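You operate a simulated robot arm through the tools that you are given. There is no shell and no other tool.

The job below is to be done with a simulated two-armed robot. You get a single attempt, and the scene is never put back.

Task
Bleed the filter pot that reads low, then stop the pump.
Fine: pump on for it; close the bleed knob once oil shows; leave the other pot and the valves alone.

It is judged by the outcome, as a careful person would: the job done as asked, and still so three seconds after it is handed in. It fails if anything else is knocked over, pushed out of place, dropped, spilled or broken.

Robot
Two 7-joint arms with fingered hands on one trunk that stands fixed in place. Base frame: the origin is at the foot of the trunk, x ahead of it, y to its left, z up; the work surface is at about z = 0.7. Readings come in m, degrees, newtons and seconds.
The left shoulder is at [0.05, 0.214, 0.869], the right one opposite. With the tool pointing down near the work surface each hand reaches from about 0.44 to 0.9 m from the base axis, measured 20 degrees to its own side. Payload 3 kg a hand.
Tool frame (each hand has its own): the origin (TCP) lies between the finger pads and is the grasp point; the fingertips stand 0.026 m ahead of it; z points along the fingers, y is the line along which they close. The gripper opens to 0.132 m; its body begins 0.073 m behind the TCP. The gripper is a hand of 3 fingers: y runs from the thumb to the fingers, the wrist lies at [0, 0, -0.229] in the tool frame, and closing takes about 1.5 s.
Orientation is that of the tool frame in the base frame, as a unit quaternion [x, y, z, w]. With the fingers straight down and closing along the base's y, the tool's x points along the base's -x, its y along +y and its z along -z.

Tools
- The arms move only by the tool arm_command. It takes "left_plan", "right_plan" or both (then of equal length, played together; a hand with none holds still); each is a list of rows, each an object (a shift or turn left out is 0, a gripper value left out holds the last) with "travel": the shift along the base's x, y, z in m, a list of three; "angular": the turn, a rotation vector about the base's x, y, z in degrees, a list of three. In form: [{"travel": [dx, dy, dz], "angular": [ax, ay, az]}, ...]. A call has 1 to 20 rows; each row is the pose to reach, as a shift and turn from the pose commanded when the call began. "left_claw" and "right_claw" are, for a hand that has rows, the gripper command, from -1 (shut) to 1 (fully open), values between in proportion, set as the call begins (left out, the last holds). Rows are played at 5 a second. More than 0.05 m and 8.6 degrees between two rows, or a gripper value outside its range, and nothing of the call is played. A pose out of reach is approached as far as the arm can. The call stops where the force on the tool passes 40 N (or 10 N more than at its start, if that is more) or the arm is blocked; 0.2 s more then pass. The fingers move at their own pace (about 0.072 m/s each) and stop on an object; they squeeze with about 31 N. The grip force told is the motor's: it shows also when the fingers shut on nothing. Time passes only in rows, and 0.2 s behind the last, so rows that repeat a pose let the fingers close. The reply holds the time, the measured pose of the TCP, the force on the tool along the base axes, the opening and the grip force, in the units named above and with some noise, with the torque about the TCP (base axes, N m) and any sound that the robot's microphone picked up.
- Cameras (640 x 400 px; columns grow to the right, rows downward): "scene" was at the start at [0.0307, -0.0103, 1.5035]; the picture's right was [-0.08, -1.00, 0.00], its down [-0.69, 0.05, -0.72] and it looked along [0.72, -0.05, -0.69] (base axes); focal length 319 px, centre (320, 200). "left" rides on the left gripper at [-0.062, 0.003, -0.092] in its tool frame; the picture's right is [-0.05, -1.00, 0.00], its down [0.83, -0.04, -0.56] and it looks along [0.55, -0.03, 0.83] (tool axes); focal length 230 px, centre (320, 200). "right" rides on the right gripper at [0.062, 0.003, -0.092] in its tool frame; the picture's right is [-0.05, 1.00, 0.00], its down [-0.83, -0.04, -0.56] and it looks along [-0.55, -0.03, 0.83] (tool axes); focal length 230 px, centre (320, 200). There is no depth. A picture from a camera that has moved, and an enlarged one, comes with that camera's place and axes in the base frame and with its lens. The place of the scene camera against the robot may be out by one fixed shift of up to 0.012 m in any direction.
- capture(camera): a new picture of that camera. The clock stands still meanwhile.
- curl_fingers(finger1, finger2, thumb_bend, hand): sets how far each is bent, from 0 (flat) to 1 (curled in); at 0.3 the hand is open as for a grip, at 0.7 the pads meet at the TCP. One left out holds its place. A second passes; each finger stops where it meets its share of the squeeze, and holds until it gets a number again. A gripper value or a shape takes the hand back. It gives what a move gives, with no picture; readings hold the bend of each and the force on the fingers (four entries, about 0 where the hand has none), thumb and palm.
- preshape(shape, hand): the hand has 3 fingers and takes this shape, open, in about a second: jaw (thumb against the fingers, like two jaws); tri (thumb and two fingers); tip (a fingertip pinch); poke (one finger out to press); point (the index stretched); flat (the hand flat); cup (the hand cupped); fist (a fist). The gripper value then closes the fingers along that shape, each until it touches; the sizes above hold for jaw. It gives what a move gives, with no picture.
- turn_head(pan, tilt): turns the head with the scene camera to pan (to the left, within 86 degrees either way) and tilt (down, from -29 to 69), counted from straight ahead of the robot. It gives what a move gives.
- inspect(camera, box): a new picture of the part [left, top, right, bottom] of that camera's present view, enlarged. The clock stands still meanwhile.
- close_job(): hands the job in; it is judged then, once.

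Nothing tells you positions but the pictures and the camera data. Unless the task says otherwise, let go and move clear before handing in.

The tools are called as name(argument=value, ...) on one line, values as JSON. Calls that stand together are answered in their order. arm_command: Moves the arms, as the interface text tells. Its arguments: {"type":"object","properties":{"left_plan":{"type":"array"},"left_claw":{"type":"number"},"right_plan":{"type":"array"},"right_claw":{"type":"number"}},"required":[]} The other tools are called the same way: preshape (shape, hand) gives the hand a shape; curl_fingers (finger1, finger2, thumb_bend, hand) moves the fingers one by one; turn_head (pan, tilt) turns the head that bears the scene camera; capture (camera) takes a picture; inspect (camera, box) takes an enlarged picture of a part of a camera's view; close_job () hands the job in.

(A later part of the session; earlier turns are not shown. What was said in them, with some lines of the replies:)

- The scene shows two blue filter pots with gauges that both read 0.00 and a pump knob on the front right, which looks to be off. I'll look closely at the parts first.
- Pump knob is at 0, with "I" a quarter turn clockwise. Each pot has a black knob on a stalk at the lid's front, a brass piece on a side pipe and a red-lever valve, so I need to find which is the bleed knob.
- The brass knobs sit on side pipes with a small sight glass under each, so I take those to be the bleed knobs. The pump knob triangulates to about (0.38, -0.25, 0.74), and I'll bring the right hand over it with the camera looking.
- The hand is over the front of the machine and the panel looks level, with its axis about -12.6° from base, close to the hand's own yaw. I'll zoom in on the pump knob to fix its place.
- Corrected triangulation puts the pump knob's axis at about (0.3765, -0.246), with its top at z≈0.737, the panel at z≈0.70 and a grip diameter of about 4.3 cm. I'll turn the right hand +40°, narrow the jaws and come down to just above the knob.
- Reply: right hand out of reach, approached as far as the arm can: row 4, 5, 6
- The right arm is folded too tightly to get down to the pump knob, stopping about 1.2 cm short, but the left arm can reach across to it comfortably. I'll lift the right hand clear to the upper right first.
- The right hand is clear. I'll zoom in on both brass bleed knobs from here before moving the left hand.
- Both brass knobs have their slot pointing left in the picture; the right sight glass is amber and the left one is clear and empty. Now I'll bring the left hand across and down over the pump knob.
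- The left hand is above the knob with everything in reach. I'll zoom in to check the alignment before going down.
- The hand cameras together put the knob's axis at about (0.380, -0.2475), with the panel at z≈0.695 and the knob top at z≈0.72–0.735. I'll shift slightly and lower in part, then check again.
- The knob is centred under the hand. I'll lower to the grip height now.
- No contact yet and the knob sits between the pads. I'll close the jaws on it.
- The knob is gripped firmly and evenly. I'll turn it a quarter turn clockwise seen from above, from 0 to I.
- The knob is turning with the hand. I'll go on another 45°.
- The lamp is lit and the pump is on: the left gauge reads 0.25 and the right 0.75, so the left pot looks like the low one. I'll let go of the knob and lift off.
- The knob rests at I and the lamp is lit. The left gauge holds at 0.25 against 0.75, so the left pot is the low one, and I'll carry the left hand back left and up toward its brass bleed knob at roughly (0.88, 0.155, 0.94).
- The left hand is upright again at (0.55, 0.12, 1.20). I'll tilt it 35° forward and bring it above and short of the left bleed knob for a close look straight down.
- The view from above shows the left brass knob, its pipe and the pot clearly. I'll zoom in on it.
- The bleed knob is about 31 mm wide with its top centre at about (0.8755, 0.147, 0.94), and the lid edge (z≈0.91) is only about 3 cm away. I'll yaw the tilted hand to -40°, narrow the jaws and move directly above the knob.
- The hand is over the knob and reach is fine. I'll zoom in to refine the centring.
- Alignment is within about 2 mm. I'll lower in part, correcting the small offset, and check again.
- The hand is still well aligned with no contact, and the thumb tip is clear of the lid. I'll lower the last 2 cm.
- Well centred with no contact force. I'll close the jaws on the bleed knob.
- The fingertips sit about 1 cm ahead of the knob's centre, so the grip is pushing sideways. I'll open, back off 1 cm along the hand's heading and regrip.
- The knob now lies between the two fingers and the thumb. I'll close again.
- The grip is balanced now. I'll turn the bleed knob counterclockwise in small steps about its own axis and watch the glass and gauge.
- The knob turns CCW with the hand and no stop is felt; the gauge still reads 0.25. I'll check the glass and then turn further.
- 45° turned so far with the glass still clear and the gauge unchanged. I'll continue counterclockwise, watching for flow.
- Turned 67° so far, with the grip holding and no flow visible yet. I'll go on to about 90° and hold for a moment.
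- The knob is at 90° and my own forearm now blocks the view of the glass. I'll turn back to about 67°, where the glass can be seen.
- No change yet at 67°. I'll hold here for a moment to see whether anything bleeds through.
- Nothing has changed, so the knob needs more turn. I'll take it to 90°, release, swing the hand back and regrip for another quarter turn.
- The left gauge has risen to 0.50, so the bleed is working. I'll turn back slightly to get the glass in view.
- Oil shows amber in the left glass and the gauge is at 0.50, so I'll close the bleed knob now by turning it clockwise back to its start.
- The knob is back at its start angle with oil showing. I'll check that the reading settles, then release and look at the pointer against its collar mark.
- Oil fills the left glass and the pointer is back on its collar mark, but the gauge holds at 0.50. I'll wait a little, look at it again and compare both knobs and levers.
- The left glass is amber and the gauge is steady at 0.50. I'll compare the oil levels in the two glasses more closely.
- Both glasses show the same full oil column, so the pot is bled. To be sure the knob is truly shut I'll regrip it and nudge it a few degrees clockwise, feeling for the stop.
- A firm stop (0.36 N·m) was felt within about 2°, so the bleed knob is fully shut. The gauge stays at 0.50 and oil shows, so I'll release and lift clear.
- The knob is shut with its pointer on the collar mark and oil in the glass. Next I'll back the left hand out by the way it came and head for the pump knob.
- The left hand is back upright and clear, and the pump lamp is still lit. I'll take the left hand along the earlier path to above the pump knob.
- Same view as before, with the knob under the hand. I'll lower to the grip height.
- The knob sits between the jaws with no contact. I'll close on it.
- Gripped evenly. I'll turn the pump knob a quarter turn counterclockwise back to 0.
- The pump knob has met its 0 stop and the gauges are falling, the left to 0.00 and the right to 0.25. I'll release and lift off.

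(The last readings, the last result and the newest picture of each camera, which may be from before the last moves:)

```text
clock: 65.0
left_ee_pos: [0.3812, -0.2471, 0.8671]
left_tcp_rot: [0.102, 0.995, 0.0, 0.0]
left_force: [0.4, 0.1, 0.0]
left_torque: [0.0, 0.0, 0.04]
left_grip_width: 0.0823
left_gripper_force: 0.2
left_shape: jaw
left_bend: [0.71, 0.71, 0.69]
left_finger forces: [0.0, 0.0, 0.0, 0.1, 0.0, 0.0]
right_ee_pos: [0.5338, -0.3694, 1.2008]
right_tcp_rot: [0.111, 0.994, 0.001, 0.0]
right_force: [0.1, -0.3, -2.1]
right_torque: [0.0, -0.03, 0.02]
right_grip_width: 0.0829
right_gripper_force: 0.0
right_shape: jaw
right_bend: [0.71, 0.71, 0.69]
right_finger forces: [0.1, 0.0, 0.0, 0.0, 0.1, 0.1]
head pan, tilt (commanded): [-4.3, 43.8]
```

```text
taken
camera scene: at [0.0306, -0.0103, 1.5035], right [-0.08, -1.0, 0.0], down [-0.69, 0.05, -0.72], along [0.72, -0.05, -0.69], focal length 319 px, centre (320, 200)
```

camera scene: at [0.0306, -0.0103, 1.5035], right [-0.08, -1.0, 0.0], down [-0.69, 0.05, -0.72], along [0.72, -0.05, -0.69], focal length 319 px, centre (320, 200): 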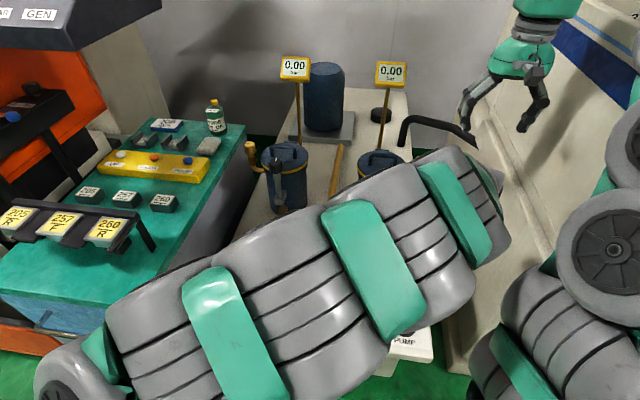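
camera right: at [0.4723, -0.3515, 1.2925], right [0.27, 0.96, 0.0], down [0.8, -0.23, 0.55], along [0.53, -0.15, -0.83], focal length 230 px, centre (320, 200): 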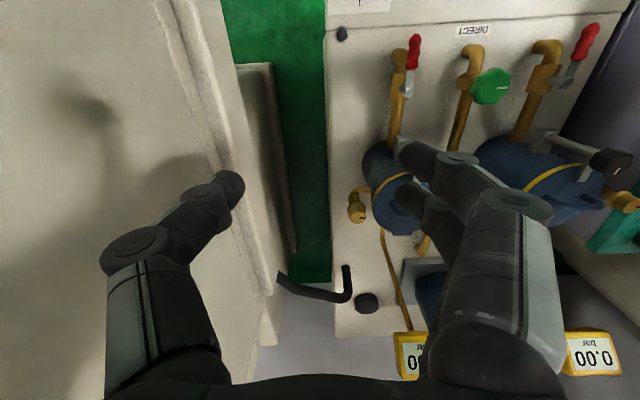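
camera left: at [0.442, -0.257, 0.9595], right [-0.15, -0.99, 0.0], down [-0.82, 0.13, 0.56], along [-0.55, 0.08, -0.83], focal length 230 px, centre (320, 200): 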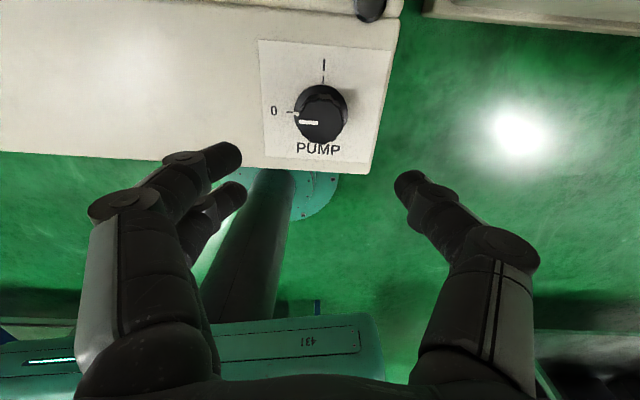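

Pump knob at 0, lamp out and both gauges at 0.00. I'll return the left hand to its starting place, clear of everything, and check the whole scene.

arm_command(left_plan=[{"travel": [0.0065, 0.024, 0.03]}, {"travel": [0.013, 0.048, 0.058]}, {"travel": [0.0195, 0.072, 0.086]}, {"travel": [0.026, 0.096, 0.114]}, {"travel": [0.0325, 0.12, 0.14]}, {"travel": [0.0385, 0.145, 0.165]}, {"travel": [0.05, 0.175, 0.19]}, {"travel": [0.0625, 0.205, 0.215]}, {"travel": [0.075, 0.235, 0.24]}, {"travel": [0.0875, 0.265, 0.265]}, {"travel": [0.1, 0.295, 0.288]}, {"travel": [0.1125, 0.325, 0.308]}, {"travel": [0.125, 0.355, 0.325]}, {"travel": [0.134, 0.383, 0.337]}, {"travel": [0.134, 0.383, 0.337]}])

capture(camera="scene")

inspect(camera="scene", box=[370, 280, 440, 350])

inspect(camera="scene", box=[230, 130, 330, 280])

inspect(camera="scene", box=[340, 130, 440, 290])

inspect(camera="scene", box=[240, 140, 265, 180])

```text
clock: 68.2
left_ee_pos: [0.5152, 0.1354, 1.2036]
left_tcp_rot: [0.102, 0.995, 0.0, 0.0]
left_force: [0.0, -0.2, -0.5]
left_torque: [0.01, 0.01, -0.02]
left_grip_width: 0.0822
left_gripper_force: 0.0
left_shape: jaw
left_bend: [0.71, 0.71, 0.69]
left_finger forces: [0.0, 0.0, 0.0, 0.0, 0.1, 0.0]
right_ee_pos: [0.5338, -0.3695, 1.2008]
right_tcp_rot: [0.11, 0.994, -0.001, 0.0]
right_force: [0.8, -0.2, -0.1]
right_torque: [-0.02, -0.03, -0.02]
right_grip_width: 0.0827
right_gripper_force: 0.0
right_shape: jaw
right_bend: [0.71, 0.71, 0.69]
right_finger forces: [0.0, 0.0, 0.1, 0.0, 0.0, 0.1]
head pan, tilt (commanded): [-4.3, 43.8]
```

```text
taken
camera scene: at [0.0307, -0.0103, 1.5035], right [-0.08, -1.0, 0.0], down [-0.69, 0.05, -0.72], along [0.72, -0.05, -0.69], focal length 319 px, centre (320, 200)
```

scene: 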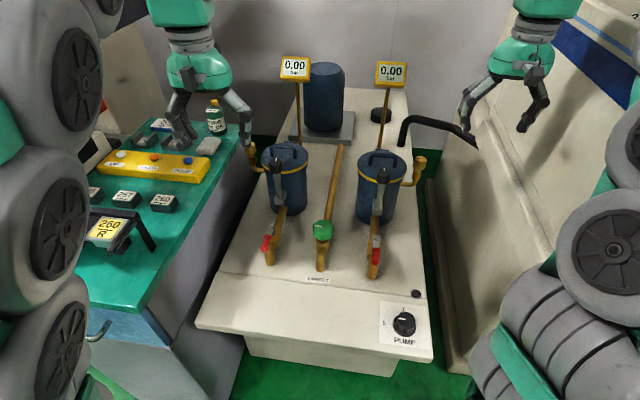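

```text
5.71 times, centred on (405, 315) of scene
camera zoom: at [0.0307, -0.0103, 1.5035], right [-0.08, -1.0, 0.0], down [-0.69, 0.05, -0.72], along [0.72, -0.05, -0.69], focal length 1825 px, centre (-166, -457)
```

zoom: 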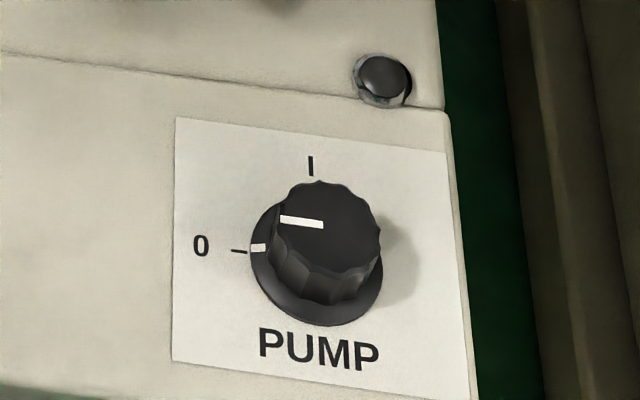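

```text
2.67 times, centred on (280, 205) of scene
camera zoom: at [0.0307, -0.0103, 1.5035], right [-0.08, -1.0, 0.0], down [-0.69, 0.05, -0.72], along [0.72, -0.05, -0.69], focal length 852 px, centre (427, 187)
```

zoom: 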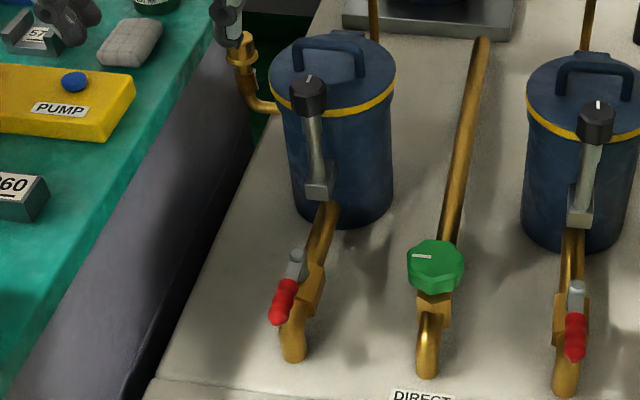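

```text
2.50 times, centred on (390, 210) of scene
camera zoom: at [0.0307, -0.0103, 1.5035], right [-0.08, -1.0, 0.0], down [-0.69, 0.05, -0.72], along [0.72, -0.05, -0.69], focal length 798 px, centre (145, 175)
```

zoom: 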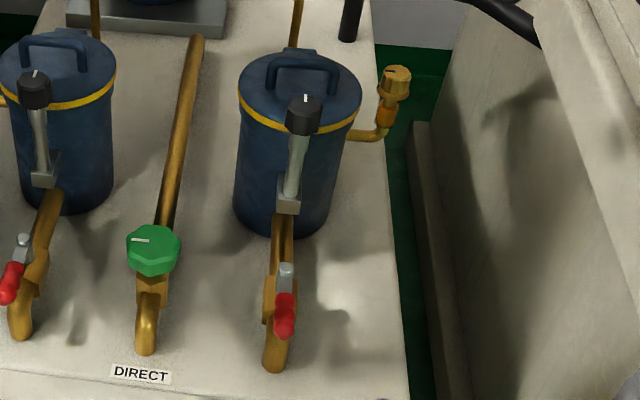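

```text
10.00 times, centred on (252, 160) of scene
camera zoom: at [0.0307, -0.0103, 1.5035], right [-0.08, -1.0, 0.0], down [-0.69, 0.05, -0.72], along [0.72, -0.05, -0.69], focal length 3194 px, centre (995, 600)
```

zoom: 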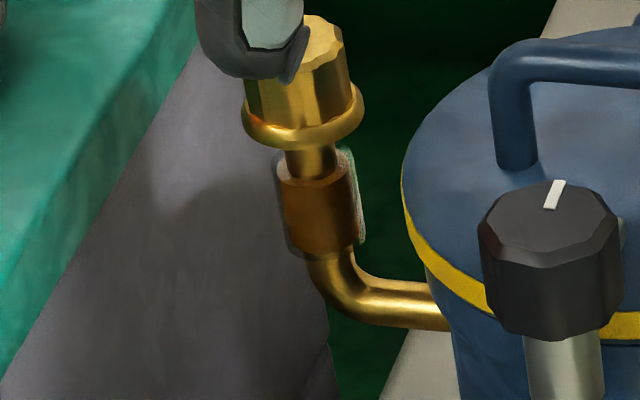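

The pump knob is on 0 with the lamp out and both gauges at 0.00. The left bleed knob is shut with oil in its glass, both levers, the green valve and the right pot are unchanged, and both hands are clear, so I'm handing the job in.

close_job()

```text
The job is handed in.
```

I bled the left filter pot, the one that read low, and then stopped the pump. The job is handed in. After bleeding, that pot read 0.50 bar, still below the right pot's 0.75.

- **Which pot:** with the pump on, the left gauge read 0.25 bar and the right 0.75.
- **Bleeding:** I turned the left bleed knob counterclockwise to 90° until oil showed in its sight glass, then closed it. A small extra nudge clockwise met a firm stop, so it is fully shut.
- **The 0.50 reading:** it held steady for about 20 seconds with the knob shut. The oil column in the left glass looked the same as the right one. I followed your instruction to close once oil showed and did not reopen it, so I can't say whether 0.50 is normal for that pot.
- **End state:** the pump knob is at 0, its lamp is out and both gauges read 0.00. I didn't touch the right pot or the valves, I saw no spill, and both hands are clear.
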